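You operate a simulated robot arm through the tools that you are given. There is no shell and no other tool. Be economical: measure what you need, move in short steps, check, and stop when the job is done.

Carry out the task below with a simulated two-armed robot. There is one attempt and no reset: what you move stays moved.

JOB
Tap the three blanks home in the head test block with the mallet.
Fine: the copper mallet, no dents; it goes back on its stand.
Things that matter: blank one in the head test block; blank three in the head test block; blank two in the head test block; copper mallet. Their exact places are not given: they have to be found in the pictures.

Only the result counts: the job must be done as asked and must still hold three seconds after the hand-in. Knocking over, shifting, dropping, spilling or breaking anything else fails it.

ROBOT AND FRAMES
Two 7-joint arms with fingered hands on one trunk, on a base that drives. Base frame: it is fixed to the floor where the robot stands at the start and does not move with it; the origin is under the middle of the robot, x ahead of it, y to its left, z up. Units: m, degrees, N and s.
The left shoulder is at the start at [0.07, 0.142, 1.164], the right one opposite. With the tool pointing down near the work surface each hand reaches from about 0.42 to 0.8 m from the robot's upright axis, wherever it stands, measured 20 degrees to its own side. Places, roughly: blank one in the head test block [0.4, 0.1, 0.9]; blank three in the head test block [0.6, 0.1, 0.9]; blank two in the head test block [0.5, 0.1, 0.9]. Payload 3.6 kg a hand.
Tool frame (each hand has its own): the origin (TCP) lies between the finger pads and is the grasp point; the fingertips stand 0.025 m ahead of it; z points along the fingers, y is the line along which they close. Largest opening 0.088 m; the body of the gripper starts 0.029 m behind the TCP. The gripper is a hand of 5 fingers: y runs from the thumb to the fingers, the wrist lies at [-0.013, -0.097, -0.162] in the tool frame.
Orientation is that of the tool frame in the base frame, as a unit quaternion [x, y, z, w]. With the fingers straight down and the wrist toward the robot, the tool's x, y and z point along [0, 1, 0], [1, 0, 0] and [0, 0, -1] of the base frame.

CONTROLS
- The arms move only by the tool step_arm. It takes "left_motion", "right_motion" or both (then of equal length, played together; a hand with none holds still); each is a list of rows, each a list of 6 numbers: the shift along the base's x, y, z in units of 500 mm (1.0 is 500 mm), then the turn, a rotation vector about the base's x, y, z in units of 180 degrees (1.0 is 180 degrees). In form: [[dx, dy, dz, ax, ay, az], ...]. A call has 1 to 20 rows; each row is the pose to reach, as a shift and turn from the pose commanded when the call began. A call with a number of a shift or a turn outside -1 to 1 is refused whole. Rows are played at 5 a second. More than 0.05 m and 8.6 degrees between two rows, and nothing of the call is played. A pose out of reach is approached as far as the arm can. The call stops where the force on the tool passes 40 N (or 10 N more than at its start, if that is more) or the arm is blocked; 0.2 s more then pass. In this call time passes only in rows, and 0.2 s behind the last. It gives the time, the measured TCP pose, the force on the tool (base axes), the opening and the grip force at its end, in the units of the frame above (readings bear some noise), with the torque about the TCP (base axes, N m) and any sound that the robot's microphone picked up.
- Cameras (640 x 400 px; columns grow to the right, rows downward): "scene" is now at [0.1366, 0.0057, 1.3867]; the picture's right is [0.07, -1.00, 0.00], its down [-0.63, -0.05, -0.78] and it looks along [0.78, 0.06, -0.63] (base axes); focal length 214 px, centre (320, 200). "left" rides on the left gripper at [-0.059, -0.079, -0.105] in its tool frame; the picture's right is [-0.73, -0.32, 0.61], its down [0.62, -0.68, 0.38] and it looks along [0.29, 0.66, 0.70] (tool axes); focal length 234 px, centre (320, 200). "right" rides on the right gripper at [0.059, -0.079, -0.105] in its tool frame; the picture's right is [-0.73, 0.32, -0.61], its down [-0.62, -0.68, 0.38] and it looks along [-0.29, 0.66, 0.70] (tool axes); focal length 234 px, centre (320, 200).
- capture(camera): a new picture of that camera. The clock stands still meanwhile.
- lift_body(by): slides the trunk up (or, below 0, down) by that many m; the arms and the scene camera ride with it, the base frame stays. It gives what a move gives, with no picture.
- drive_base(legs): drives the robot by 1 to 6 legs, each [ahead, left, turn to the left] in m, m and degrees, along the robot's own axes; the way and the turn of a leg run together, so that a leg with both is an arc; at most 1.5 m and 180 degrees a leg. The arms and the cameras ride along, it lands a little off, and it stops where it bumps. It gives what a move gives.
- move_fingers(index, middle, ring, little, thumb_bend, thumb_turn, hand): sets how far each is bent, from 0 (flat) to 1 (curled in); at 0.3 the hand is open as for a grip, at 0.7 the pads meet at the TCP. One left out holds its place. A second passes; each finger stops where it meets its share of the squeeze, and holds until it gets a number again. It is the only way to open and close the hand. It gives what a move gives, with no picture; readings hold the bend of each and the force on index, middle, ring, little, thumb and palm. thumb_turn goes from beside the hand (0) to across from the fingers (1), as for a grip.
- turn_head(pan, tilt): turns the head with the scene camera to pan (to the left, within 86 degrees either way) and tilt (down, from -29 to 69), counted from straight ahead of the robot. It gives what a move gives.
- point_at(camera, pixels): for up to 12 pixels [column, row] of the newest picture of that camera ("zoom" is the newest enlarged one), the place [x, y, z] in the base frame of the surface seen there, good to about 0.002 m. The clock stands still meanwhile.
- zoom(camera, box): a new picture of the part [left, top, right, bottom] of that camera's present view, enlarged. The clock stands still meanwhile.
- finish_job(): hands the job in; it is judged then, once.

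Keep the steps short. Do not move on a guess: measure, check each grasp and each placing, and mend mistakes. In all there are 80 turns and 78 pictures (those below and enlarged ones count). Leave the grippers open and the arms clear of the work at the hand-in unless told otherwise, and finish with a single line.

The tools are called after "Call:" as name(argument=value, ...) on one line, values as JSON. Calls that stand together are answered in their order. step_arm: Moves the arms, as the interface text tells. Its arguments: {"type":"object","properties":{"left_motion":{"type":"array","items":{"type":"array","items":{"type":"number"}}},"right_motion":{"type":"array","items":{"type":"array","items":{"type":"number"}}}},"required":[]} The other tools are called the same way: lift_body (by) slides the trunk up or down; move_fingers (index, middle, ring, little, thumb_bend, thumb_turn, hand) moves the fingers one by one; drive_base (legs) drives the base; turn_head (pan, tilt) turns the head that bears the scene camera; capture (camera) takes a picture; point_at (camera, pixels) gives the place of the surface under pixels of a picture; zoom (camera, box) takes an enlarged picture of a part of a camera's view; finish_job () hands the job in.

At the start:

```text
time: 0.0
left_tcp_pos: [0.467, 0.2479, 1.1919]
left_ee_rot: [0.706, 0.708, 0.0, 0.001]
left_ft_force: [0.1, 0.5, -0.5]
left_wrist_torque: [0.0, 0.01, -0.02]
left_opening: 0.0877
left_grasp_force: 0.0
left_shape: jaw
left_bend: [0.3, 0.3, 0.3, 0.3, 0.3, 0.98]
left_finger forces: [0.0, 0.1, 0.0, 0.0, 0.0, 0.0]
right_tcp_pos: [0.4437, -0.1371, 1.2624]
right_ee_rot: [0.707, 0.707, 0.001, 0.0]
right_ft_force: [0.0, -0.4, 0.6]
right_wrist_torque: [0.03, 0.01, 0.02]
right_opening: 0.0878
right_grasp_force: 0.1
right_shape: jaw
right_bend: [0.3, 0.3, 0.3, 0.3, 0.3, 0.98]
right_finger forces: [0.0, 0.0, 0.0, 0.0, 0.1, 0.0]
trunk travel left (down, up): [-0.7, 0.24]
robot x, y, heading: [-0.0017, -0.0003, 0.3]
head pan, tilt: [4.2, 38.9]
```

scene: 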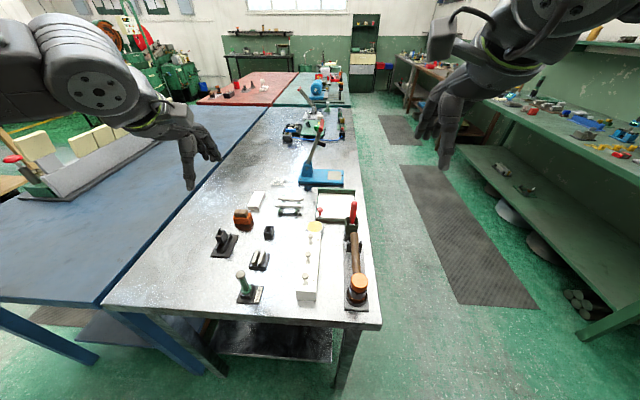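
right: 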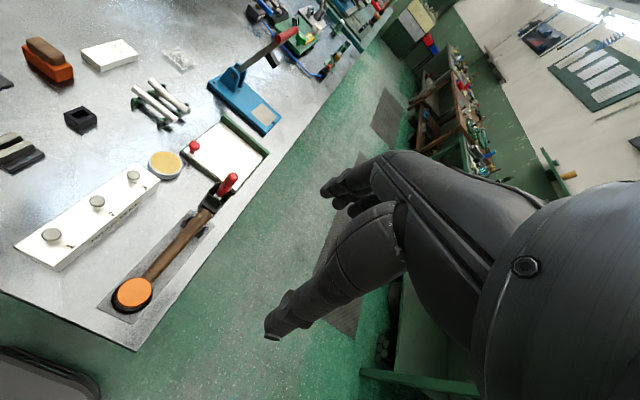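
left: 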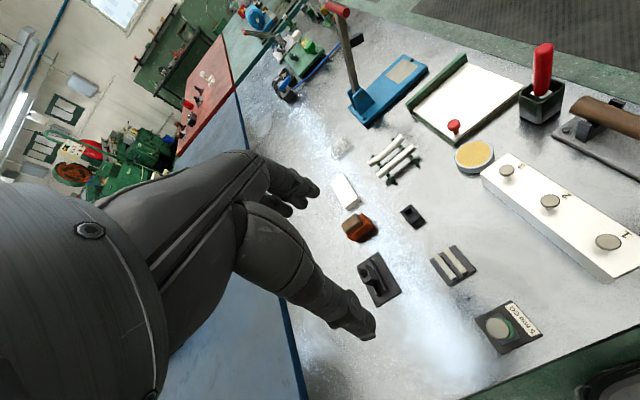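

I see a white block with three blanks (scene about 310,260) and a copper-headed mallet on a stand (355,260). I'll zoom in on both.

Call:
zoom(camera="scene", box=[230, 180, 390, 320])

Call:
zoom(camera="right", box=[0, 130, 280, 330])

```text
2.86 times, centred on (310, 250) of scene
```

zoom: 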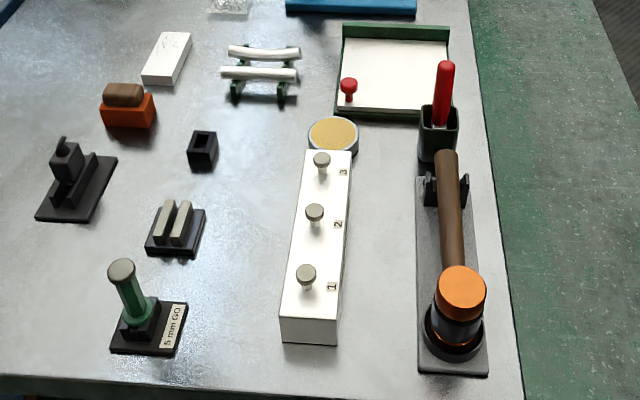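

```text
2.00 times, centred on (140, 230) of right
```

zoom: 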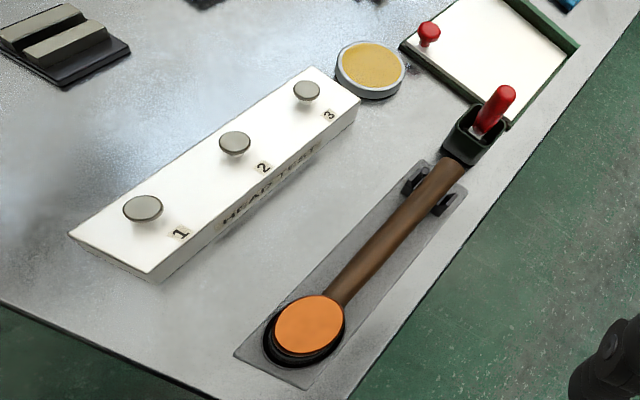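

Next I'll measure the mallet and the blanks, first in the right camera's zoom.

Call:
point_at(camera="zoom", pixels=[[308, 325], [335, 300], [345, 283], [380, 235], [420, 190], [455, 165], [142, 208], [235, 143], [307, 91], [265, 366], [430, 215], [408, 180]])

Call:
zoom(camera="left", box=[440, 40, 640, 290])

Call:
point_at(camera="scene", pixels=[[358, 280], [353, 248], [353, 235], [354, 222], [308, 276], [311, 254], [314, 236], [313, 285], [315, 260], [318, 240], [347, 299], [285, 300]])

```text
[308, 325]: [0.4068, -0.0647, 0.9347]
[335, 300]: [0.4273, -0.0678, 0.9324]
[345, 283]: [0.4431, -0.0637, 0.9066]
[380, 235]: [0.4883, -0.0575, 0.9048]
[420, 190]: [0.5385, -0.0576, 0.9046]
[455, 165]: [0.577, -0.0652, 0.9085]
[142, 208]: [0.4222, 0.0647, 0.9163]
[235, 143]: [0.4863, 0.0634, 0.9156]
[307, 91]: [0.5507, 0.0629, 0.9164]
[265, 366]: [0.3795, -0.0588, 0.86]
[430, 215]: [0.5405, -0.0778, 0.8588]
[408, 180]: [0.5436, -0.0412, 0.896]
```

```text
1.60 times, centred on (540, 165) of left
```

zoom: 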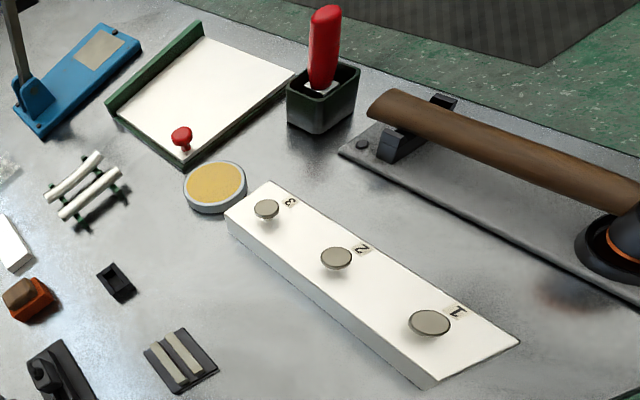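

```text
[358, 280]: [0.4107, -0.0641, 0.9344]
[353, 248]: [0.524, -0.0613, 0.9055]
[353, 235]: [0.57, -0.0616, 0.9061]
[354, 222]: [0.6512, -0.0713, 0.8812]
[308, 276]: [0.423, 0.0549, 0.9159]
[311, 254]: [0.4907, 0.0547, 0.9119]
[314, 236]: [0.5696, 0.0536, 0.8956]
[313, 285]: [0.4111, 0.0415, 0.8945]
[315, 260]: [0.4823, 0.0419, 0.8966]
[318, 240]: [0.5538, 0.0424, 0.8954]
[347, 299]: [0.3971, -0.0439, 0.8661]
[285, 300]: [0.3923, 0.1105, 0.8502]
```

The mallet head is centred near (0.409, -0.064), top at z 0.934. Its handle runs along +x at y of about -0.062, top at 0.906. The blank tops are at z of about 0.916 and the block top at 0.895. Next I'll turn the right hand 90° so it closes across the handle, and hover above it.

Call:
step_arm(right_motion=[[0.008, 0.013, -0.035, 0, 0, 0.042], [0.015, 0.026, -0.07, 0, 0, 0.083], [0.023, 0.039, -0.105, 0, 0, 0.125], [0.03, 0.051, -0.14, 0, 0, 0.167], [0.038, 0.064, -0.175, 0, 0, 0.208], [0.046, 0.077, -0.21, 0, 0, 0.25], [0.054, 0.09, -0.245, 0, 0, 0.292], [0.061, 0.103, -0.28, 0, 0, 0.333], [0.07, 0.116, -0.315, 0, 0, 0.375], [0.077, 0.128, -0.35, 0, 0, 0.417], [0.084, 0.141, -0.385, 0, 0, 0.458], [0.091, 0.152, -0.424, 0, 0, 0.5]])

Call:
capture(camera="scene")

Call:
capture(camera="right")

Call:
capture(camera="left")

```text
time: 2.6
left_tcp_pos: [0.4681, 0.2482, 1.191]
left_ee_rot: [0.706, 0.708, 0.0, 0.0]
left_ft_force: [0.4, -1.2, 0.5]
left_wrist_torque: [0.01, 0.0, 0.04]
left_opening: 0.0876
left_grasp_force: 0.0
left_shape: jaw
left_bend: [0.3, 0.3, 0.3, 0.3, 0.3, 0.98]
left_finger forces: [0.0, 0.0, 0.0, 0.0, 0.0, 0.0]
right_tcp_pos: [0.3609, 0.0193, 1.0096]
right_ee_rot: [0.046, 0.999, 0.005, 0.018]
right_ft_force: [0.4, 0.4, 0.3]
right_wrist_torque: [0.01, 0.03, -0.02]
right_opening: 0.0878
right_grasp_force: 0.1
right_shape: jaw
right_bend: [0.3, 0.3, 0.3, 0.3, 0.3, 0.98]
right_finger forces: [0.0, 0.0, 0.1, 0.1, 0.0, 0.0]
right hand out of reach, approached as far as the arm can: row 8, 9, 10, 11, 12
trunk travel left (down, up): [-0.7, 0.24]
robot x, y, heading: [-0.0008, 0.0009, -0.1]
head pan, tilt: [4.2, 38.9]
```

```text
71 pictures are left
```

scene: 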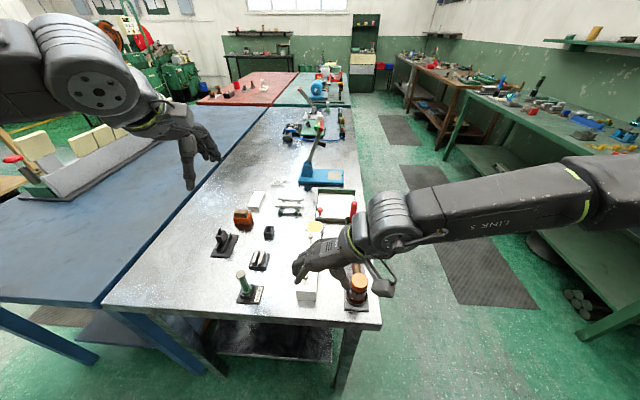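

```text
70 pictures are left
```

right: 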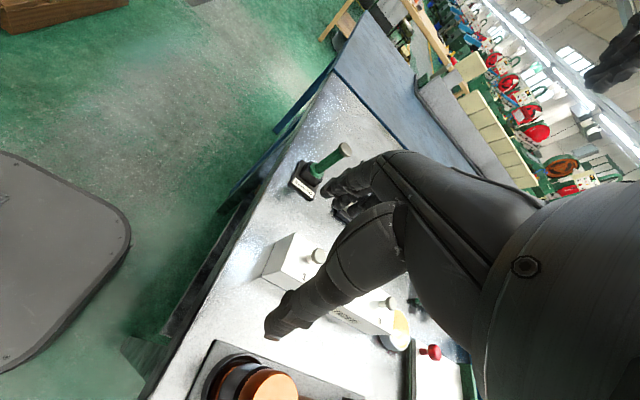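

```text
69 pictures are left
```

left: 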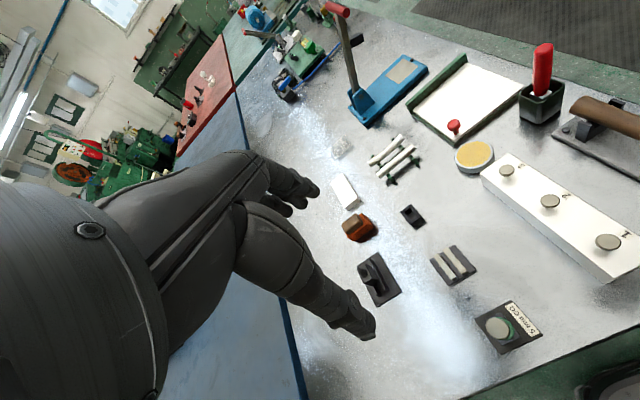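

At this yaw the hand can't reach: it stopped at (0.361, 0.019) because the arm doesn't bend that far with the wrist out to the right. I'll undo the turn, then move the base right and turn it left so the same grasp needs less wrist yaw.

Call:
step_arm(right_motion=[[0, -0.01, 0.05, 0, 0, -0.04], [0, -0.03, 0.1, 0, 0, -0.08], [0, -0.05, 0.15, 0, 0, -0.12], [0, -0.07, 0.2, 0, 0, -0.16], [0, -0.09, 0.23, 0, 0, -0.2], [0, -0.11, 0.26, 0, 0, -0.24], [0, -0.13, 0.28, 0, 0, -0.28], [0, -0.15, 0.3, 0, 0, -0.32], [0, -0.17, 0.32, 0, 0, -0.36], [0, -0.19, 0.34, 0, 0, -0.4], [0, -0.21, 0.36, 0, 0, -0.44], [0, -0.23, 0.38, 0, 0, -0.47], [0, -0.25, 0.4, 0, 0, -0.5]])

Call:
turn_head(pan=-40, tilt=55)

Call:
capture(camera="scene")

```text
time: 5.4
left_tcp_pos: [0.4672, 0.2468, 1.1925]
left_ee_rot: [0.707, 0.708, 0.0, 0.001]
left_ft_force: [-0.2, -0.4, 0.0]
left_wrist_torque: [0.0, -0.02, -0.03]
left_opening: 0.0875
left_grasp_force: 0.1
left_shape: jaw
left_bend: [0.3, 0.3, 0.3, 0.3, 0.3, 0.98]
left_finger forces: [0.1, 0.1, 0.0, 0.1, 0.0, 0.0]
right_tcp_pos: [0.3575, -0.1086, 1.2061]
right_ee_rot: [0.739, 0.673, -0.009, 0.016]
right_ft_force: [1.0, 0.6, 0.6]
right_wrist_torque: [0.01, -0.02, -0.01]
right_opening: 0.0879
right_grasp_force: 0.1
right_shape: jaw
right_bend: [0.3, 0.3, 0.3, 0.3, 0.3, 0.98]
right_finger forces: [0.0, 0.1, 0.0, 0.0, 0.0, 0.0]
trunk travel left (down, up): [-0.7, 0.24]
robot x, y, heading: [-0.0057, 0.0018, 0.1]
head pan, tilt: [4.2, 38.9]
```

```text
time: 6.5
left_tcp_pos: [0.4674, 0.2476, 1.1916]
left_ee_rot: [0.707, 0.708, 0.0, 0.0]
left_ft_force: [-0.2, 0.6, -0.4]
left_wrist_torque: [-0.02, -0.01, 0.01]
left_opening: 0.0877
left_grasp_force: 0.0
left_shape: jaw
left_bend: [0.3, 0.3, 0.3, 0.3, 0.3, 0.98]
left_finger forces: [0.1, 0.1, 0.0, 0.1, 0.0, 0.0]
right_tcp_pos: [0.358, -0.107, 1.2065]
right_ee_rot: [0.739, 0.674, -0.008, 0.016]
right_ft_force: [-0.4, -0.3, 0.0]
right_wrist_torque: [-0.02, 0.0, 0.01]
right_opening: 0.0876
right_grasp_force: 0.0
right_shape: jaw
right_bend: [0.3, 0.3, 0.3, 0.3, 0.3, 0.98]
right_finger forces: [0.0, 0.1, 0.0, 0.0, 0.0, 0.0]
trunk travel left (down, up): [-0.7, 0.24]
robot x, y, heading: [-0.0009, 0.0001, 0.1]
head pan, tilt: [-40.0, 55.0]
```

```text
68 pictures are left
```

scene: 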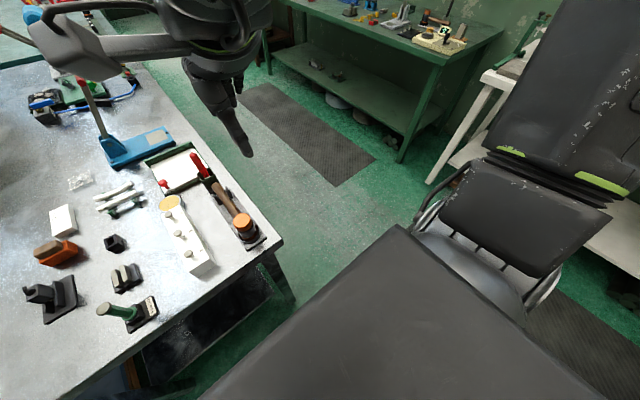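

A grey slab and a chair are on the right. I'll measure them before driving.

Call:
point_at(camera="scene", pixels=[[400, 230], [250, 370], [420, 320], [500, 290], [460, 215], [435, 225], [340, 250], [540, 240], [280, 240], [410, 200], [190, 345], [440, 190]])

```text
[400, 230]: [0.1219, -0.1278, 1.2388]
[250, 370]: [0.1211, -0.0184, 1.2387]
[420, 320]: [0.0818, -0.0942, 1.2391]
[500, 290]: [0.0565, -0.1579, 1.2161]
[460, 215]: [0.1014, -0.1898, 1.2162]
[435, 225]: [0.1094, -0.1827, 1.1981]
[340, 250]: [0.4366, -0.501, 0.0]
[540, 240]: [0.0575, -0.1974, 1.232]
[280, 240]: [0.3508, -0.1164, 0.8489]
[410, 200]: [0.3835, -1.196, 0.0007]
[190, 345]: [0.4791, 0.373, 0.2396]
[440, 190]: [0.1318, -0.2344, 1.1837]
```

The slab and "chair" are the robot's own chest and shoulder, and the floor to the right is clear. I'll check the base footprint in the last right picture.

Call:
point_at(camera="right", pixels=[[122, 240], [100, 195], [40, 165], [5, 155], [80, 290], [20, 355], [120, 260], [10, 360], [200, 260], [160, 370]])

```text
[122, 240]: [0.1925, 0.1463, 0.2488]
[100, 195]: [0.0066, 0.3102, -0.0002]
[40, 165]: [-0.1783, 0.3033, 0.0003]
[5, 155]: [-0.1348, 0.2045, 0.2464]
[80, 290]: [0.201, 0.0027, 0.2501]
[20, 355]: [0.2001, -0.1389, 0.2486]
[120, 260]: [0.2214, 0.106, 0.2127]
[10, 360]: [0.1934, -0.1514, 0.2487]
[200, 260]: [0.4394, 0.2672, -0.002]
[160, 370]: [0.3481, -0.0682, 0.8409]
```

The base is about ±0.22 m and fits beside the table. I'll slide right 0.42, go ahead 0.1, then turn left 60°.

Call:
drive_base(legs=[[0, -0.42, 0], [0.1, 0, 0], [0, 0, 60]])

Call:
turn_head(pan=-5, tilt=48)

Call:
capture(camera="scene")

```text
time: 12.4
left_tcp_pos: [0.1263, 0.1135, 1.1912]
left_ee_rot: [0.269, 0.963, 0.0, 0.0]
left_ft_force: [-0.7, -0.4, 0.0]
left_wrist_torque: [0.02, -0.01, -0.02]
left_opening: 0.0876
left_grasp_force: 0.0
left_shape: jaw
left_bend: [0.3, 0.3, 0.3, 0.3, 0.3, 0.98]
left_finger forces: [0.0, 0.0, 0.0, 0.0, 0.0, 0.0]
right_tcp_pos: [0.3722, -0.1656, 1.207]
right_ee_rot: [0.314, 0.949, 0.002, 0.019]
right_ft_force: [0.9, 0.2, 0.0]
right_wrist_torque: [0.01, -0.01, 0.01]
right_opening: 0.0877
right_grasp_force: 0.0
right_shape: jaw
right_bend: [0.3, 0.3, 0.3, 0.3, 0.3, 0.98]
right_finger forces: [0.0, 0.1, 0.0, 0.0, 0.0, 0.1]
trunk travel left (down, up): [-0.7, 0.24]
robot x, y, heading: [0.0944, -0.4123, 58.9]
head pan, tilt: [-40.0, 55.0]
```

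```text
time: 13.4
left_tcp_pos: [0.1255, 0.1139, 1.1922]
left_ee_rot: [0.269, 0.963, 0.0, -0.001]
left_ft_force: [-0.2, 0.0, 0.2]
left_wrist_torque: [0.02, -0.01, -0.02]
left_opening: 0.0875
left_grasp_force: 0.1
left_shape: jaw
left_bend: [0.3, 0.3, 0.3, 0.3, 0.3, 0.98]
left_finger forces: [0.1, 0.0, 0.0, 0.0, 0.0, 0.0]
right_tcp_pos: [0.373, -0.165, 1.208]
right_ee_rot: [0.314, 0.949, 0.001, 0.017]
right_ft_force: [0.2, -0.4, 0.7]
right_wrist_torque: [-0.01, 0.02, 0.0]
right_opening: 0.0878
right_grasp_force: 0.2
right_shape: jaw
right_bend: [0.3, 0.3, 0.3, 0.3, 0.3, 0.98]
right_finger forces: [0.0, 0.0, 0.0, 0.1, 0.0, 0.1]
trunk travel left (down, up): [-0.7, 0.24]
robot x, y, heading: [0.0928, -0.4138, 58.8]
head pan, tilt: [-5.0, 48.0]
```

```text
67 pictures are left
```

scene: 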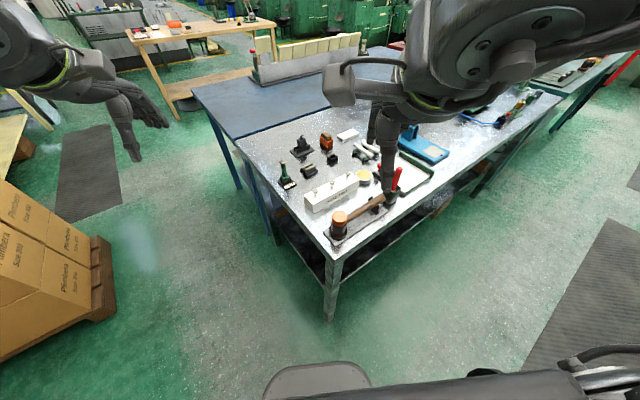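

The base landed at heading 58.9°. I'll hover the right hand over the handle, with a 37° yaw and a small tilt correction.

Call:
step_arm(right_motion=[[0.029, 0.026, -0.055, 0, 0.001, 0.025], [0.057, 0.052, -0.109, 0.001, 0.003, 0.051], [0.086, 0.078, -0.164, 0.001, 0.004, 0.077], [0.114, 0.104, -0.218, 0.002, 0.005, 0.102], [0.143, 0.13, -0.273, 0.003, 0.007, 0.128], [0.171, 0.156, -0.327, 0.004, 0.008, 0.153], [0.2, 0.182, -0.38, 0.005, 0.01, 0.179], [0.228, 0.208, -0.42, 0.005, 0.011, 0.204]])

Call:
capture(camera="right")

Call:
zoom(camera="scene", box=[270, 110, 450, 260])

```text
time: 15.2
left_tcp_pos: [0.1256, 0.1132, 1.1912]
left_ee_rot: [0.269, 0.963, 0.0, 0.001]
left_ft_force: [0.3, 0.0, -0.2]
left_wrist_torque: [0.03, 0.0, -0.03]
left_opening: 0.0877
left_grasp_force: 0.0
left_shape: jaw
left_bend: [0.3, 0.3, 0.3, 0.3, 0.3, 0.98]
left_finger forces: [0.1, 0.1, 0.0, 0.0, 0.0, 0.0]
right_tcp_pos: [0.4861, -0.0612, 0.9964]
right_ee_rot: [-0.003, 1.0, 0.008, -0.002]
right_ft_force: [0.0, -0.2, -0.3]
right_wrist_torque: [-0.05, -0.01, 0.02]
right_opening: 0.0878
right_grasp_force: 0.1
right_shape: jaw
right_bend: [0.3, 0.3, 0.3, 0.3, 0.3, 0.98]
right_finger forces: [0.0, 0.0, 0.0, 0.0, 0.0, 0.0]
trunk travel left (down, up): [-0.7, 0.24]
robot x, y, heading: [0.0975, -0.4178, 58.9]
head pan, tilt: [-5.0, 48.0]
```

```text
66 pictures are left
```

right: 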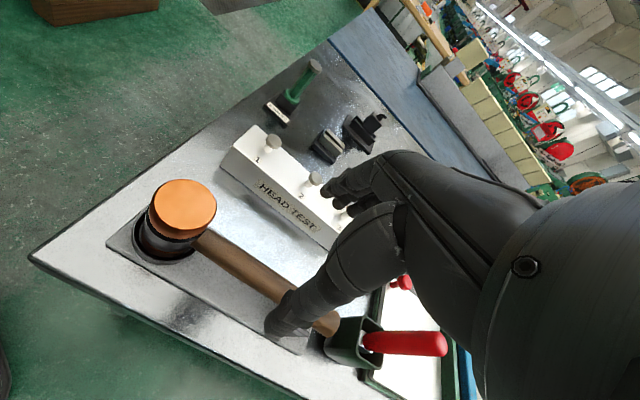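

```text
2.67 times, centred on (360, 185) of scene
```

zoom: 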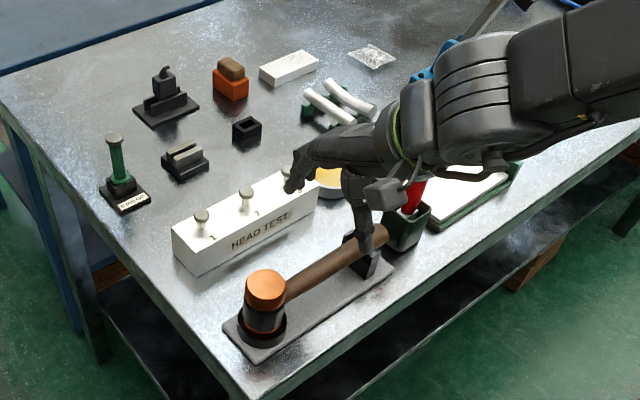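

The pose was reached with the tool straight down. I'll measure the thumb tip, fingertips and fork positions before going lower.

Call:
point_at(camera="right", pixels=[[275, 322], [290, 310], [330, 190], [335, 205], [300, 225], [345, 260], [250, 272], [230, 257], [182, 207], [330, 325], [400, 345], [300, 345]])

Call:
point_at(camera="zoom", pixels=[[368, 248], [365, 232], [290, 190], [300, 172], [350, 245], [370, 275], [318, 262], [300, 285], [385, 235], [415, 190], [410, 225], [288, 170]])

Call:
zoom(camera="scene", box=[330, 150, 410, 240])

```text
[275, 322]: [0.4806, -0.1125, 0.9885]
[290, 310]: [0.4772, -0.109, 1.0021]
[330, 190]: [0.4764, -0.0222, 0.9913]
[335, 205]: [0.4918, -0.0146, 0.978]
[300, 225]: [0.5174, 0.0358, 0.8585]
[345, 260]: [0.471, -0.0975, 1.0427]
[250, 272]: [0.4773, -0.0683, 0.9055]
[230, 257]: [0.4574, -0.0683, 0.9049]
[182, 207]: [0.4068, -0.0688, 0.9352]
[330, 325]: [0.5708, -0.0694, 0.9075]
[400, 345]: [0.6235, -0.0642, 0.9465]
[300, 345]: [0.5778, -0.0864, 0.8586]
```

```text
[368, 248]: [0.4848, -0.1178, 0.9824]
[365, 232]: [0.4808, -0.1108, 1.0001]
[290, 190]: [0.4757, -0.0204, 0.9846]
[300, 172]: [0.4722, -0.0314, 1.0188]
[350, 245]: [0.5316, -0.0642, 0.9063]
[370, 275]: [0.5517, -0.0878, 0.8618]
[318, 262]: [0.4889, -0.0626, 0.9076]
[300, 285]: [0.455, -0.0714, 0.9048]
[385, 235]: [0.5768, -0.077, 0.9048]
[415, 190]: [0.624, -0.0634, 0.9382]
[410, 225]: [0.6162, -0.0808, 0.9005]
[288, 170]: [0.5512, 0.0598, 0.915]
```

```text
4.44 times, centred on (370, 195) of scene
```

zoom: 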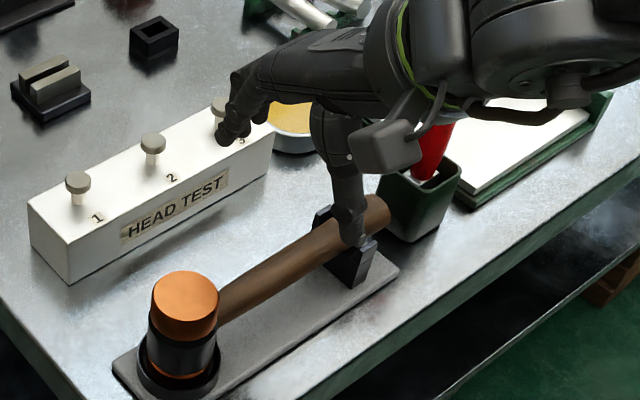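

The thumb (y -0.112) and fingers (y -0.02) straddle the handle, clear of the fork and head. I'll lower in short rows to TCP z of about 0.896.

Call:
step_arm(right_motion=[[0, -0.004, -0.06, 0, 0, 0], [0, -0.008, -0.11, 0, 0, 0], [0, -0.008, -0.15, 0, 0, 0], [0, -0.008, -0.18, 0, 0, 0], [0, -0.008, -0.2, 0, 0, 0]])

Call:
zoom(camera="scene", box=[310, 150, 410, 250])

Call:
capture(camera="right")

```text
time: 16.4
left_tcp_pos: [0.1259, 0.114, 1.1922]
left_ee_rot: [0.269, 0.963, 0.0, 0.0]
left_ft_force: [0.2, 0.5, 0.2]
left_wrist_torque: [0.01, 0.03, -0.01]
left_opening: 0.0878
left_grasp_force: 0.1
left_shape: jaw
left_bend: [0.3, 0.3, 0.3, 0.3, 0.3, 0.98]
left_finger forces: [0.1, 0.1, 0.0, 0.0, 0.0, 0.0]
right_tcp_pos: [0.488, -0.0641, 0.8975]
right_ee_rot: [-0.001, 1.0, 0.007, -0.002]
right_ft_force: [0.3, 0.0, 0.1]
right_wrist_torque: [0.02, -0.01, 0.03]
right_opening: 0.0879
right_grasp_force: 0.1
right_shape: jaw
right_bend: [0.3, 0.3, 0.3, 0.3, 0.3, 0.98]
right_finger forces: [0.1, 0.0, 0.0, 0.0, 0.0, 0.0]
trunk travel left (down, up): [-0.7, 0.24]
robot x, y, heading: [0.0955, -0.4162, 58.8]
head pan, tilt: [-5.0, 48.0]
```

```text
4.00 times, centred on (360, 200) of scene
```

zoom: 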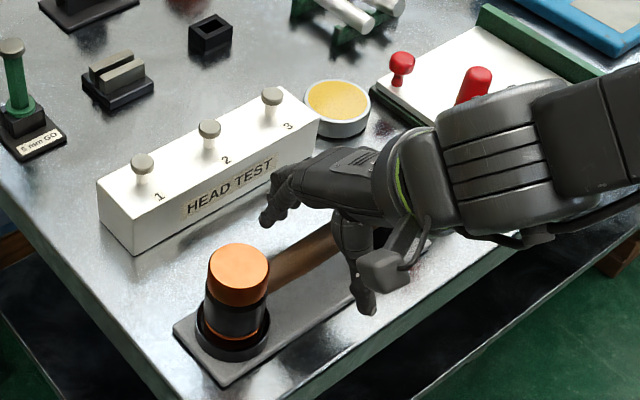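

```text
62 pictures are left
```

right: 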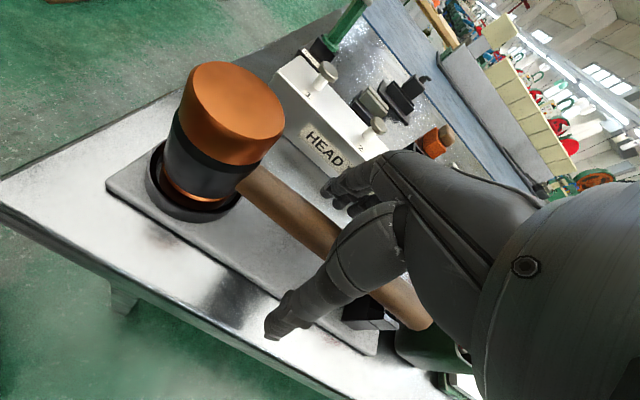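

The hand is around the handle with no contact. Now I'll close it.

Call:
move_fingers(hand="right", index=0.8, middle=0.8, ring=0.8, little=0.8, thumb_bend=0.8)

Call:
capture(camera="right")

```text
time: 17.4
left_tcp_pos: [0.1261, 0.1121, 1.1918]
left_ee_rot: [0.269, 0.963, 0.0, 0.0]
left_ft_force: [-0.7, 0.2, -0.5]
left_wrist_torque: [-0.01, 0.0, -0.02]
left_opening: 0.0875
left_grasp_force: 0.1
left_shape: jaw
left_bend: [0.3, 0.3, 0.3, 0.3, 0.3, 0.98]
left_finger forces: [0.0, 0.0, 0.0, 0.1, 0.1, 0.0]
right_tcp_pos: [0.4878, -0.0668, 0.8978]
right_ee_rot: [-0.001, 1.0, 0.007, -0.002]
right_ft_force: [-0.2, -0.3, -0.9]
right_wrist_torque: [0.01, 0.03, 0.01]
right_opening: 0.0
right_grasp_force: 1.5
right_shape: fingers
right_bend: [0.78, 0.8, 0.8, 0.8, 0.73, 0.96]
right_finger forces: [0.1, 0.0, 0.0, 1.9, 0.9, 0.0]
trunk travel left (down, up): [-0.7, 0.24]
robot x, y, heading: [0.098, -0.4177, 58.9]
head pan, tilt: [-5.0, 48.0]
```

```text
61 pictures are left
```

right: 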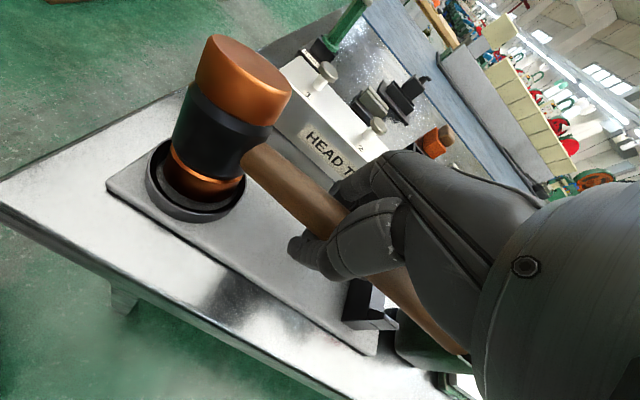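

The handle rode up: fingers and thumb have curled under it. I'll look from the scene camera.

Call:
zoom(camera="scene", box=[310, 150, 410, 250])

Call:
point_at(camera="right", pixels=[[245, 65], [285, 90], [210, 45], [265, 165], [290, 185], [315, 215], [400, 305], [435, 335], [370, 300], [205, 165]])

```text
4.00 times, centred on (360, 200) of scene
```

zoom: 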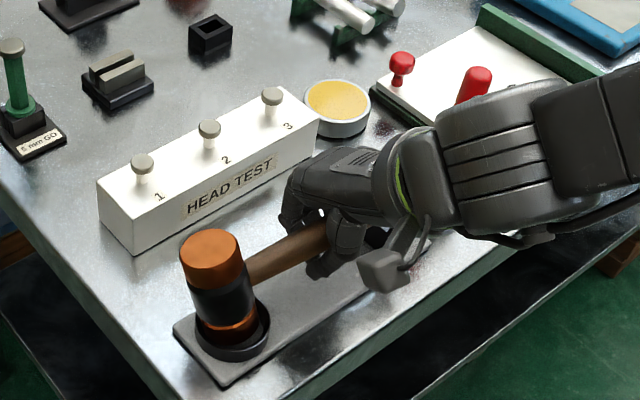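

```text
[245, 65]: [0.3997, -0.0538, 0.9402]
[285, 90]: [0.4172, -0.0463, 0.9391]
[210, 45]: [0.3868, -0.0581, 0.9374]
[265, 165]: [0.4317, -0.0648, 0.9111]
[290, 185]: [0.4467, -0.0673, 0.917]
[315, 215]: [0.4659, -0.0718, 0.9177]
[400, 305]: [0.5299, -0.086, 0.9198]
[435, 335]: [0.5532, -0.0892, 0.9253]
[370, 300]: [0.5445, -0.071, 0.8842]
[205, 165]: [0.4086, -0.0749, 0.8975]
```

The mallet is cradled on the curled fingers, raised about 13 mm and yawed about 12°, but not firmly held. I'll curl further to press the handle into the palm for a power grip, then check the palm force.

Call:
move_fingers(hand="right", index=0.95, middle=0.95, ring=0.95, little=0.95, thumb_bend=0.9)

Call:
capture(camera="right")

Call:
zoom(camera="scene", box=[310, 150, 410, 250])

```text
time: 18.4
left_tcp_pos: [0.1252, 0.1135, 1.1911]
left_ee_rot: [0.27, 0.963, 0.0, 0.0]
left_ft_force: [0.9, -0.3, 0.4]
left_wrist_torque: [0.01, 0.01, 0.01]
left_opening: 0.0877
left_grasp_force: 0.1
left_shape: jaw
left_bend: [0.3, 0.3, 0.3, 0.3, 0.3, 0.98]
left_finger forces: [0.0, 0.1, 0.0, 0.0, 0.0, 0.1]
right_tcp_pos: [0.4872, -0.0655, 0.897]
right_ee_rot: [-0.001, 1.0, 0.008, -0.002]
right_ft_force: [0.0, -3.9, -0.6]
right_wrist_torque: [-0.14, -0.29, 0.19]
right_opening: 0.0098
right_grasp_force: 24.2
right_shape: fingers
right_bend: [0.95, 0.93, 0.93, 0.92, 0.86, 0.97]
right_finger forces: [0.0, 6.2, 7.3, 11.1, 4.6, 20.1]
trunk travel left (down, up): [-0.7, 0.24]
robot x, y, heading: [0.092, -0.4155, 58.8]
head pan, tilt: [-5.0, 48.0]
```

```text
59 pictures are left
```

right: 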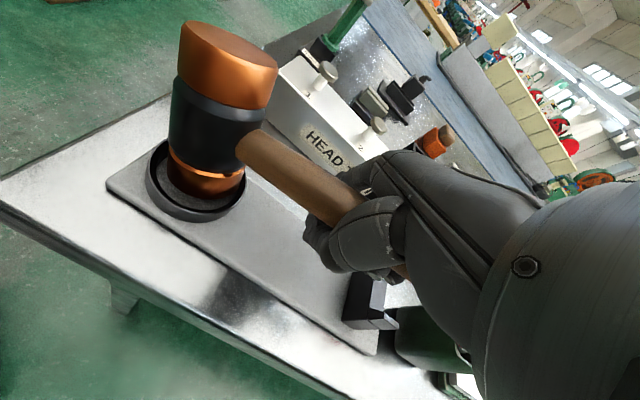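

```text
4.00 times, centred on (360, 200) of scene
```

zoom: 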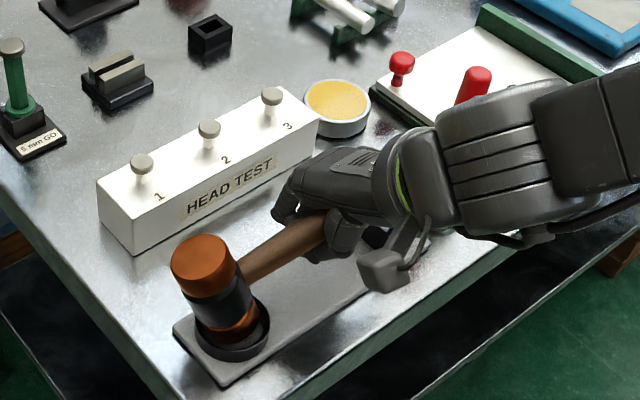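

The grip is now firm: palm 20 N and fingers 6–11 N. I'll lift slowly straight up.

Call:
step_arm(right_motion=[[0, 0, 0.02, 0, 0, 0], [0, 0, 0.05, 0, 0, 0], [0, 0, 0.1, 0, 0, 0], [0, 0, 0.16, 0, 0, 0], [0, 0, 0.22, 0, 0, 0], [0, 0, 0.26, 0, 0, 0]])

Call:
capture(camera="right")

Call:
zoom(camera="scene", box=[310, 130, 410, 230])

```text
time: 19.8
left_tcp_pos: [0.1271, 0.1123, 1.1914]
left_ee_rot: [0.269, 0.963, 0.0, -0.001]
left_ft_force: [-1.0, 0.9, -0.5]
left_wrist_torque: [0.01, 0.0, 0.0]
left_opening: 0.0876
left_grasp_force: 0.2
left_shape: jaw
left_bend: [0.3, 0.3, 0.3, 0.3, 0.3, 0.98]
left_finger forces: [0.0, 0.0, 0.1, 0.0, 0.0, 0.0]
right_tcp_pos: [0.4892, -0.0665, 1.0286]
right_ee_rot: [-0.001, 1.0, 0.008, -0.002]
right_ft_force: [1.4, -0.3, -3.5]
right_wrist_torque: [-0.09, -0.24, -0.02]
right_opening: 0.01
right_grasp_force: 19.4
right_shape: fingers
right_bend: [0.95, 0.93, 0.93, 0.93, 0.86, 0.97]
right_finger forces: [0.0, 4.6, 6.2, 10.6, 0.1, 17.6]
trunk travel left (down, up): [-0.7, 0.24]
robot x, y, heading: [0.0969, -0.4153, 58.8]
head pan, tilt: [-5.0, 48.0]
```

```text
57 pictures are left
```

right: 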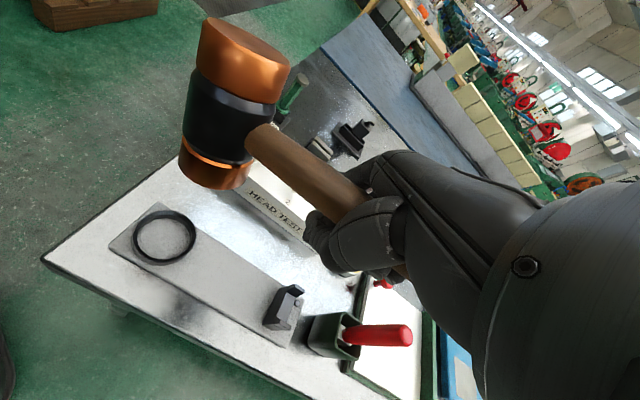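

```text
4.00 times, centred on (360, 180) of scene
```

zoom: 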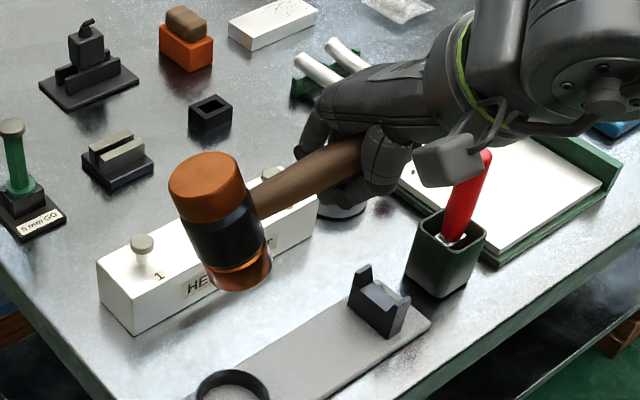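

It's lifted and held, and the empty stand shows a ring and a fork. Next I'll measure the head's tilt from its top face, sides and handle.

Call:
point_at(camera="zoom", pixels=[[205, 170], [178, 178], [205, 158], [232, 163], [208, 186], [220, 240], [230, 275], [255, 270], [290, 195], [345, 165], [248, 285], [225, 215]])

Call:
zoom(camera="right", box=[160, 0, 400, 220])

```text
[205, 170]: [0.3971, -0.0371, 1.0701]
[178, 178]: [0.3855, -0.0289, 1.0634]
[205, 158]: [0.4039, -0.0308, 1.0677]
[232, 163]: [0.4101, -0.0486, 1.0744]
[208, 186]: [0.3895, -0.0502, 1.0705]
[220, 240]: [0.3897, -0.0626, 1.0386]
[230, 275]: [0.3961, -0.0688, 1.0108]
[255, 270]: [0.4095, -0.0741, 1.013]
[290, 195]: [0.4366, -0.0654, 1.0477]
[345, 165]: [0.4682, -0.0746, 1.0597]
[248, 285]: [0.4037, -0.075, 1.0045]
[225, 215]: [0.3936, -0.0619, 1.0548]
```

```text
1.82 times, centred on (280, 110) of right
```

zoom: 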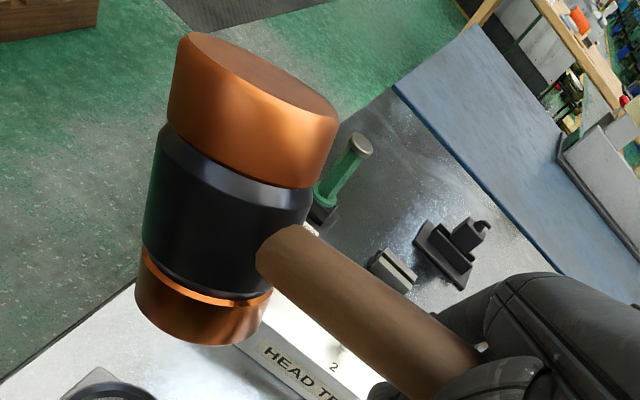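

Call:
point_at(camera="zoom", pixels=[[290, 240], [340, 272], [390, 310], [440, 350], [310, 232], [450, 325], [265, 260], [200, 50], [320, 105], [255, 60], [260, 85], [225, 335]])

Call:
point_at(camera="scene", pixels=[[357, 170], [359, 175], [363, 172], [367, 176], [371, 175], [375, 174]])

```text
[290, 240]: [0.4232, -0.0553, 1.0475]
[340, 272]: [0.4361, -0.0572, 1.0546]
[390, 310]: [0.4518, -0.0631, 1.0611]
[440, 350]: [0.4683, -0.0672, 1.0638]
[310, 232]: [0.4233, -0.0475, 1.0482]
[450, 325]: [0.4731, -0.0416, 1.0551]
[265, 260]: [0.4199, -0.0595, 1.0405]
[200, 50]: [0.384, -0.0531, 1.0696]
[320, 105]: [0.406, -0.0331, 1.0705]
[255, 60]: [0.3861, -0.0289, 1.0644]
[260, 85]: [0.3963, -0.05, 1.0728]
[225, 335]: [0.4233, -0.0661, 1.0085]
```

```text
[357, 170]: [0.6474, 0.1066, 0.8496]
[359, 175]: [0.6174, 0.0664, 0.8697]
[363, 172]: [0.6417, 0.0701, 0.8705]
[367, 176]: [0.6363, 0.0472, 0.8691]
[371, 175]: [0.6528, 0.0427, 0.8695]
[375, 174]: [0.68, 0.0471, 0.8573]
```

The mallet is pitched and rolled by about 20° in the hand, and I can compensate by turning the hand. First I'll measure the nearby obstacles (red handle and box, fork, tin, block corners) so I can choose a strike direction.

Call:
zoom(camera="scene", box=[310, 140, 430, 240])

Call:
point_at(camera="zoom", pixels=[[393, 130], [385, 160], [350, 195], [372, 210], [402, 190], [316, 205], [345, 232], [330, 240], [120, 205], [180, 345], [210, 345], [275, 150]])

```text
4.00 times, centred on (370, 190) of scene
```

zoom: 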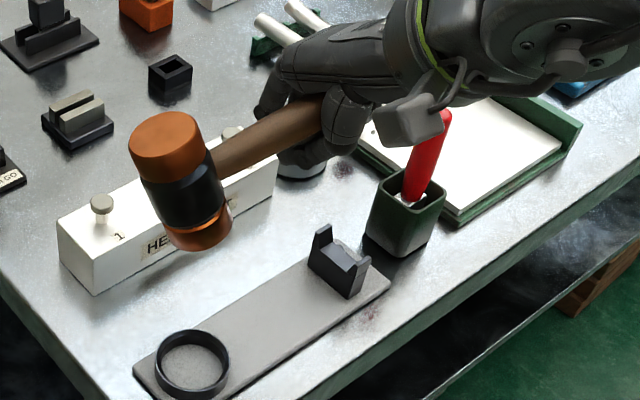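

```text
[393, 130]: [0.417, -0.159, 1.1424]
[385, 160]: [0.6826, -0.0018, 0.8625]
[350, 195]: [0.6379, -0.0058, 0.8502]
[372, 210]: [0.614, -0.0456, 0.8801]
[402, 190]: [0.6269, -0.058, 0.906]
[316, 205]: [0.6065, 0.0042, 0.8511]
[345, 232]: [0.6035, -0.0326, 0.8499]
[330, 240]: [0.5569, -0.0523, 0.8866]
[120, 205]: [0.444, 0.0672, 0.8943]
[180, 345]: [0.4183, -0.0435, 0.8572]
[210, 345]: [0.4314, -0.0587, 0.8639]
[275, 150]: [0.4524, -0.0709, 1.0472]
```

I'll level the mallet at height by turning the hand 21.6° about (0.79, 0.61, 0) and raising it slightly, then check the hand's underside against the mallet face.

Call:
step_arm(right_motion=[[0, 0, 0.02, 0.0237, 0.0184, 0], [0, 0, 0.04, 0.0473, 0.0369, 0], [0, 0, 0.06, 0.071, 0.0553, 0], [0, 0, 0.08, 0.0946, 0.0737, 0]])

Call:
zoom(camera="scene", box=[310, 120, 430, 220])

Call:
capture(camera="left")

```text
time: 20.8
left_tcp_pos: [0.1279, 0.1124, 1.1912]
left_ee_rot: [0.269, 0.963, 0.0, -0.001]
left_ft_force: [0.6, -0.5, 0.1]
left_wrist_torque: [0.04, 0.05, -0.02]
left_opening: 0.0877
left_grasp_force: 0.1
left_shape: jaw
left_bend: [0.3, 0.3, 0.3, 0.3, 0.3, 0.98]
left_finger forces: [0.0, 0.0, 0.0, 0.0, 0.0, 0.0]
right_tcp_pos: [0.4893, -0.0682, 1.0661]
right_ee_rot: [0.0, 0.981, 0.157, -0.116]
right_ft_force: [0.3, 0.5, -4.0]
right_wrist_torque: [-0.05, -0.24, -0.01]
right_opening: 0.0101
right_grasp_force: 20.1
right_shape: fingers
right_bend: [0.95, 0.93, 0.93, 0.93, 0.86, 0.97]
right_finger forces: [0.0, 5.3, 6.3, 10.6, 0.2, 17.9]
trunk travel left (down, up): [-0.7, 0.24]
robot x, y, heading: [0.0973, -0.4159, 58.8]
head pan, tilt: [-5.0, 48.0]
```

```text
4.00 times, centred on (370, 170) of scene
```

zoom: 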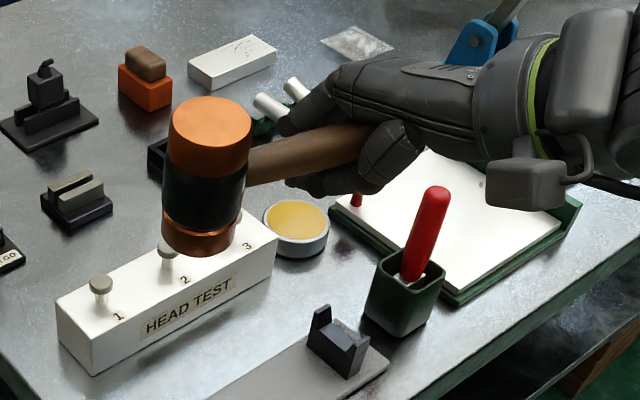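

```text
52 pictures are left
```

left: 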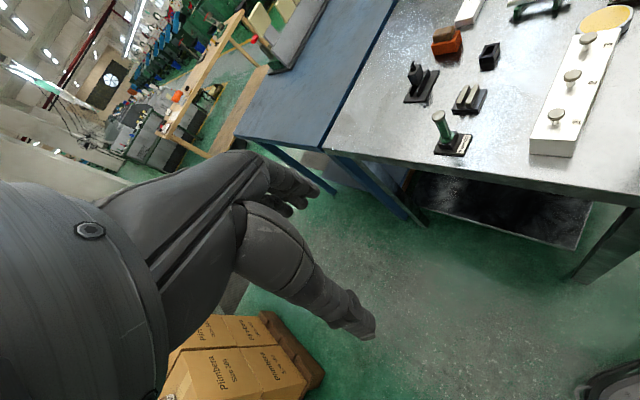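

Now I'll measure level points: the mallet top face, handle, underside of the hand, red handle, fork and blanks.

Call:
point_at(camera="zoom", pixels=[[210, 122], [176, 122], [244, 122], [210, 100], [210, 143], [270, 158], [350, 138], [320, 190], [380, 187], [438, 195], [322, 312], [357, 345]])

Call:
point_at(camera="zoom", pixels=[[195, 248], [225, 245], [180, 160], [190, 215], [350, 190], [415, 265], [510, 200], [470, 165], [101, 283], [168, 250], [270, 265], [330, 315]])

```text
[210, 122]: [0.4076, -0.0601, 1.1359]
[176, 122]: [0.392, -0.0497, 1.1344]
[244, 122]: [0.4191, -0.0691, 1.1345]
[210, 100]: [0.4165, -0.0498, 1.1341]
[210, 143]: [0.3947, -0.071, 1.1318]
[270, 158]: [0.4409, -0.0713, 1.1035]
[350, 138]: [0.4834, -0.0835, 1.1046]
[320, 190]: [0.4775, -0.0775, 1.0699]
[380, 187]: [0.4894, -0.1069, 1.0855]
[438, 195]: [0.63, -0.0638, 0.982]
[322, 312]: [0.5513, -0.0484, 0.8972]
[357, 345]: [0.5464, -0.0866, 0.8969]
```

```text
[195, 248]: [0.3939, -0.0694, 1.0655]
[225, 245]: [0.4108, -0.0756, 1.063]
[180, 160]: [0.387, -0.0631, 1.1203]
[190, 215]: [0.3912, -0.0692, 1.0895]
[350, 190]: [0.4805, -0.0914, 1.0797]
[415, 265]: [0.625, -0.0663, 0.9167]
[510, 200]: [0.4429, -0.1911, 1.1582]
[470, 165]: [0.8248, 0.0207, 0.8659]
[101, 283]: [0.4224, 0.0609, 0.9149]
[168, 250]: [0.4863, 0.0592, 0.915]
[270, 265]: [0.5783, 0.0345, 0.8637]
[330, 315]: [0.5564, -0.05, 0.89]
```

The mallet is level: top at 1.134, face at about 1.062, handle level, and the hand's underside about 4 mm above the face. To hit blank 3 without touching the red handle or fork, the handle should point toward -y. I'll raise the hand and drive back to roughly in front of the table.

Call:
step_arm(right_motion=[[0, 0, 0.08, 0, 0, 0], [0, 0, 0.16, 0, 0, 0]])

Call:
drive_base(legs=[[-0.1, 0, 0], [0, 0, -40], [0, 0.45, 0], [0.04, 0, 0]])

Call:
turn_head(pan=0, tilt=48)

Call:
capture(camera="scene")

```text
time: 21.4
left_tcp_pos: [0.1269, 0.1114, 1.1934]
left_ee_rot: [0.269, 0.963, 0.001, -0.001]
left_ft_force: [0.1, 0.0, 0.7]
left_wrist_torque: [0.01, -0.01, 0.0]
left_opening: 0.0877
left_grasp_force: 0.0
left_shape: jaw
left_bend: [0.3, 0.3, 0.3, 0.3, 0.3, 0.98]
left_finger forces: [0.0, 0.0, 0.1, 0.0, 0.0, 0.0]
right_tcp_pos: [0.4879, -0.0701, 1.1467]
right_ee_rot: [-0.002, 0.981, 0.157, -0.116]
right_ft_force: [0.2, -0.5, -3.7]
right_wrist_torque: [-0.03, -0.22, 0.02]
right_opening: 0.0104
right_grasp_force: 19.3
right_shape: fingers
right_bend: [0.95, 0.93, 0.93, 0.93, 0.86, 0.97]
right_finger forces: [0.1, 5.1, 6.2, 10.3, 0.0, 17.3]
trunk travel left (down, up): [-0.7, 0.24]
robot x, y, heading: [0.0969, -0.4169, 58.8]
head pan, tilt: [-5.0, 48.0]
```

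```text
time: 27.4
left_tcp_pos: [0.3024, 0.3325, 1.1935]
left_ee_rot: [0.587, 0.809, 0.001, 0.003]
left_ft_force: [-0.4, 0.4, -0.5]
left_wrist_torque: [0.01, 0.0, 0.02]
left_opening: 0.0876
left_grasp_force: 0.0
left_shape: jaw
left_bend: [0.3, 0.3, 0.3, 0.3, 0.3, 0.98]
left_finger forces: [0.0, 0.1, 0.0, 0.1, 0.0, 0.1]
right_tcp_pos: [0.4582, -0.0403, 1.1493]
right_ee_rot: [0.339, 0.92, 0.189, -0.054]
right_ft_force: [-0.6, 0.0, -2.6]
right_wrist_torque: [-0.21, -0.17, -0.02]
right_opening: 0.0106
right_grasp_force: 19.7
right_shape: fingers
right_bend: [0.95, 0.93, 0.93, 0.93, 0.86, 0.97]
right_finger forces: [0.0, 5.1, 6.1, 10.2, 0.0, 17.2]
trunk travel left (down, up): [-0.7, 0.24]
robot x, y, heading: [-0.0616, -0.0491, 18.2]
head pan, tilt: [-5.0, 48.0]
```

```text
time: 28.0
left_tcp_pos: [0.3066, 0.3352, 1.1904]
left_ee_rot: [0.588, 0.809, 0.0, 0.0]
left_ft_force: [0.7, 0.7, -0.1]
left_wrist_torque: [-0.02, 0.02, -0.01]
left_opening: 0.0877
left_grasp_force: 0.1
left_shape: jaw
left_bend: [0.3, 0.3, 0.3, 0.3, 0.3, 0.98]
left_finger forces: [0.0, 0.0, 0.1, 0.0, 0.1, 0.1]
right_tcp_pos: [0.4617, -0.0386, 1.1456]
right_ee_rot: [0.341, 0.92, 0.187, -0.056]
right_ft_force: [-0.6, 0.4, -4.3]
right_wrist_torque: [-0.14, -0.18, -0.02]
right_opening: 0.0104
right_grasp_force: 19.0
right_shape: fingers
right_bend: [0.95, 0.93, 0.93, 0.93, 0.86, 0.97]
right_finger forces: [0.0, 4.8, 5.9, 10.3, 0.1, 17.2]
trunk travel left (down, up): [-0.7, 0.24]
robot x, y, heading: [-0.0658, -0.0462, 18.4]
head pan, tilt: [0.0, 48.0]
```

```text
51 pictures are left
```

scene: 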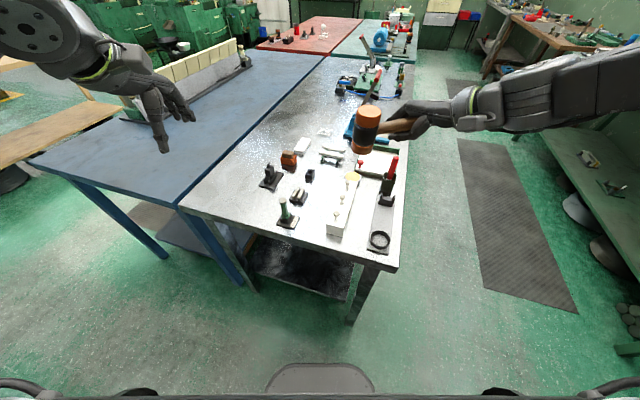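

Handle yaw is now about -56°. I'll turn another -39° and hover the face about 10 cm above blank 3.

Call:
step_arm(right_motion=[[0.032, 0.005, -0.03, 0, 0, -0.036], [0.064, 0.01, -0.07, 0, 0, -0.072], [0.096, 0.015, -0.11, 0, 0, -0.108], [0.128, 0.02, -0.15, 0, 0, -0.144], [0.16, 0.026, -0.19, 0, 0, -0.181], [0.192, 0.031, -0.23, 0, 0, -0.217]])

Call:
zoom(camera="scene", box=[300, 90, 440, 250])

Call:
capture(camera="left")

```text
time: 29.4
left_tcp_pos: [0.3086, 0.3355, 1.1903]
left_ee_rot: [0.587, 0.809, -0.001, 0.0]
left_ft_force: [-0.4, -0.9, -0.3]
left_wrist_torque: [-0.02, 0.0, -0.01]
left_opening: 0.0877
left_grasp_force: 0.0
left_shape: jaw
left_bend: [0.3, 0.3, 0.3, 0.3, 0.3, 0.98]
left_finger forces: [0.0, 0.0, 0.0, 0.0, 0.0, 0.0]
right_tcp_pos: [0.5614, -0.0219, 1.031]
right_ee_rot: [0.629, 0.753, 0.195, 0.011]
right_ft_force: [0.1, 0.3, -4.0]
right_wrist_torque: [-0.28, 0.01, 0.02]
right_opening: 0.0108
right_grasp_force: 19.2
right_shape: fingers
right_bend: [0.95, 0.94, 0.93, 0.93, 0.86, 0.97]
right_finger forces: [0.0, 5.1, 5.9, 10.1, 0.0, 17.3]
trunk travel left (down, up): [-0.7, 0.24]
robot x, y, heading: [-0.0622, -0.0478, 18.0]
head pan, tilt: [0.0, 48.0]
```

```text
2.50 times, centred on (370, 170) of scene
```

zoom: 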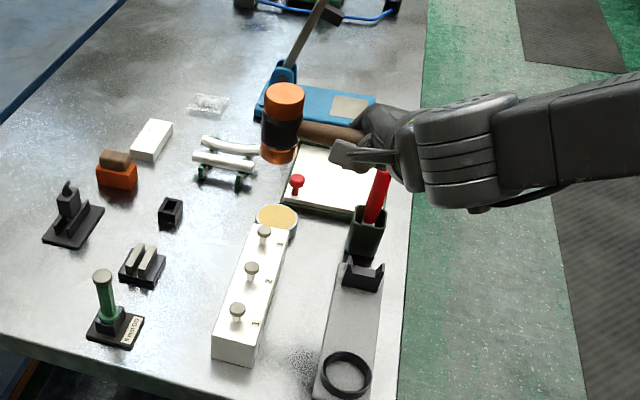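

```text
49 pictures are left
```

left: 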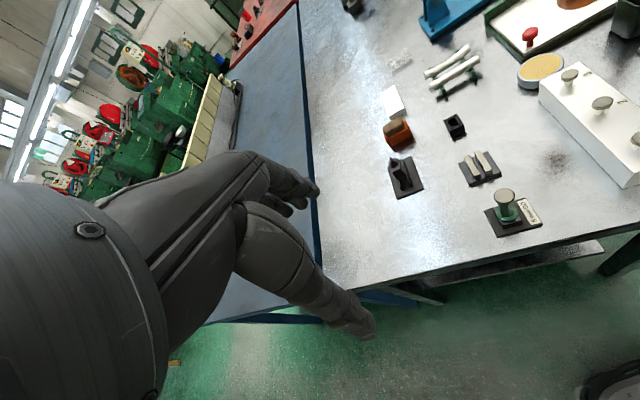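

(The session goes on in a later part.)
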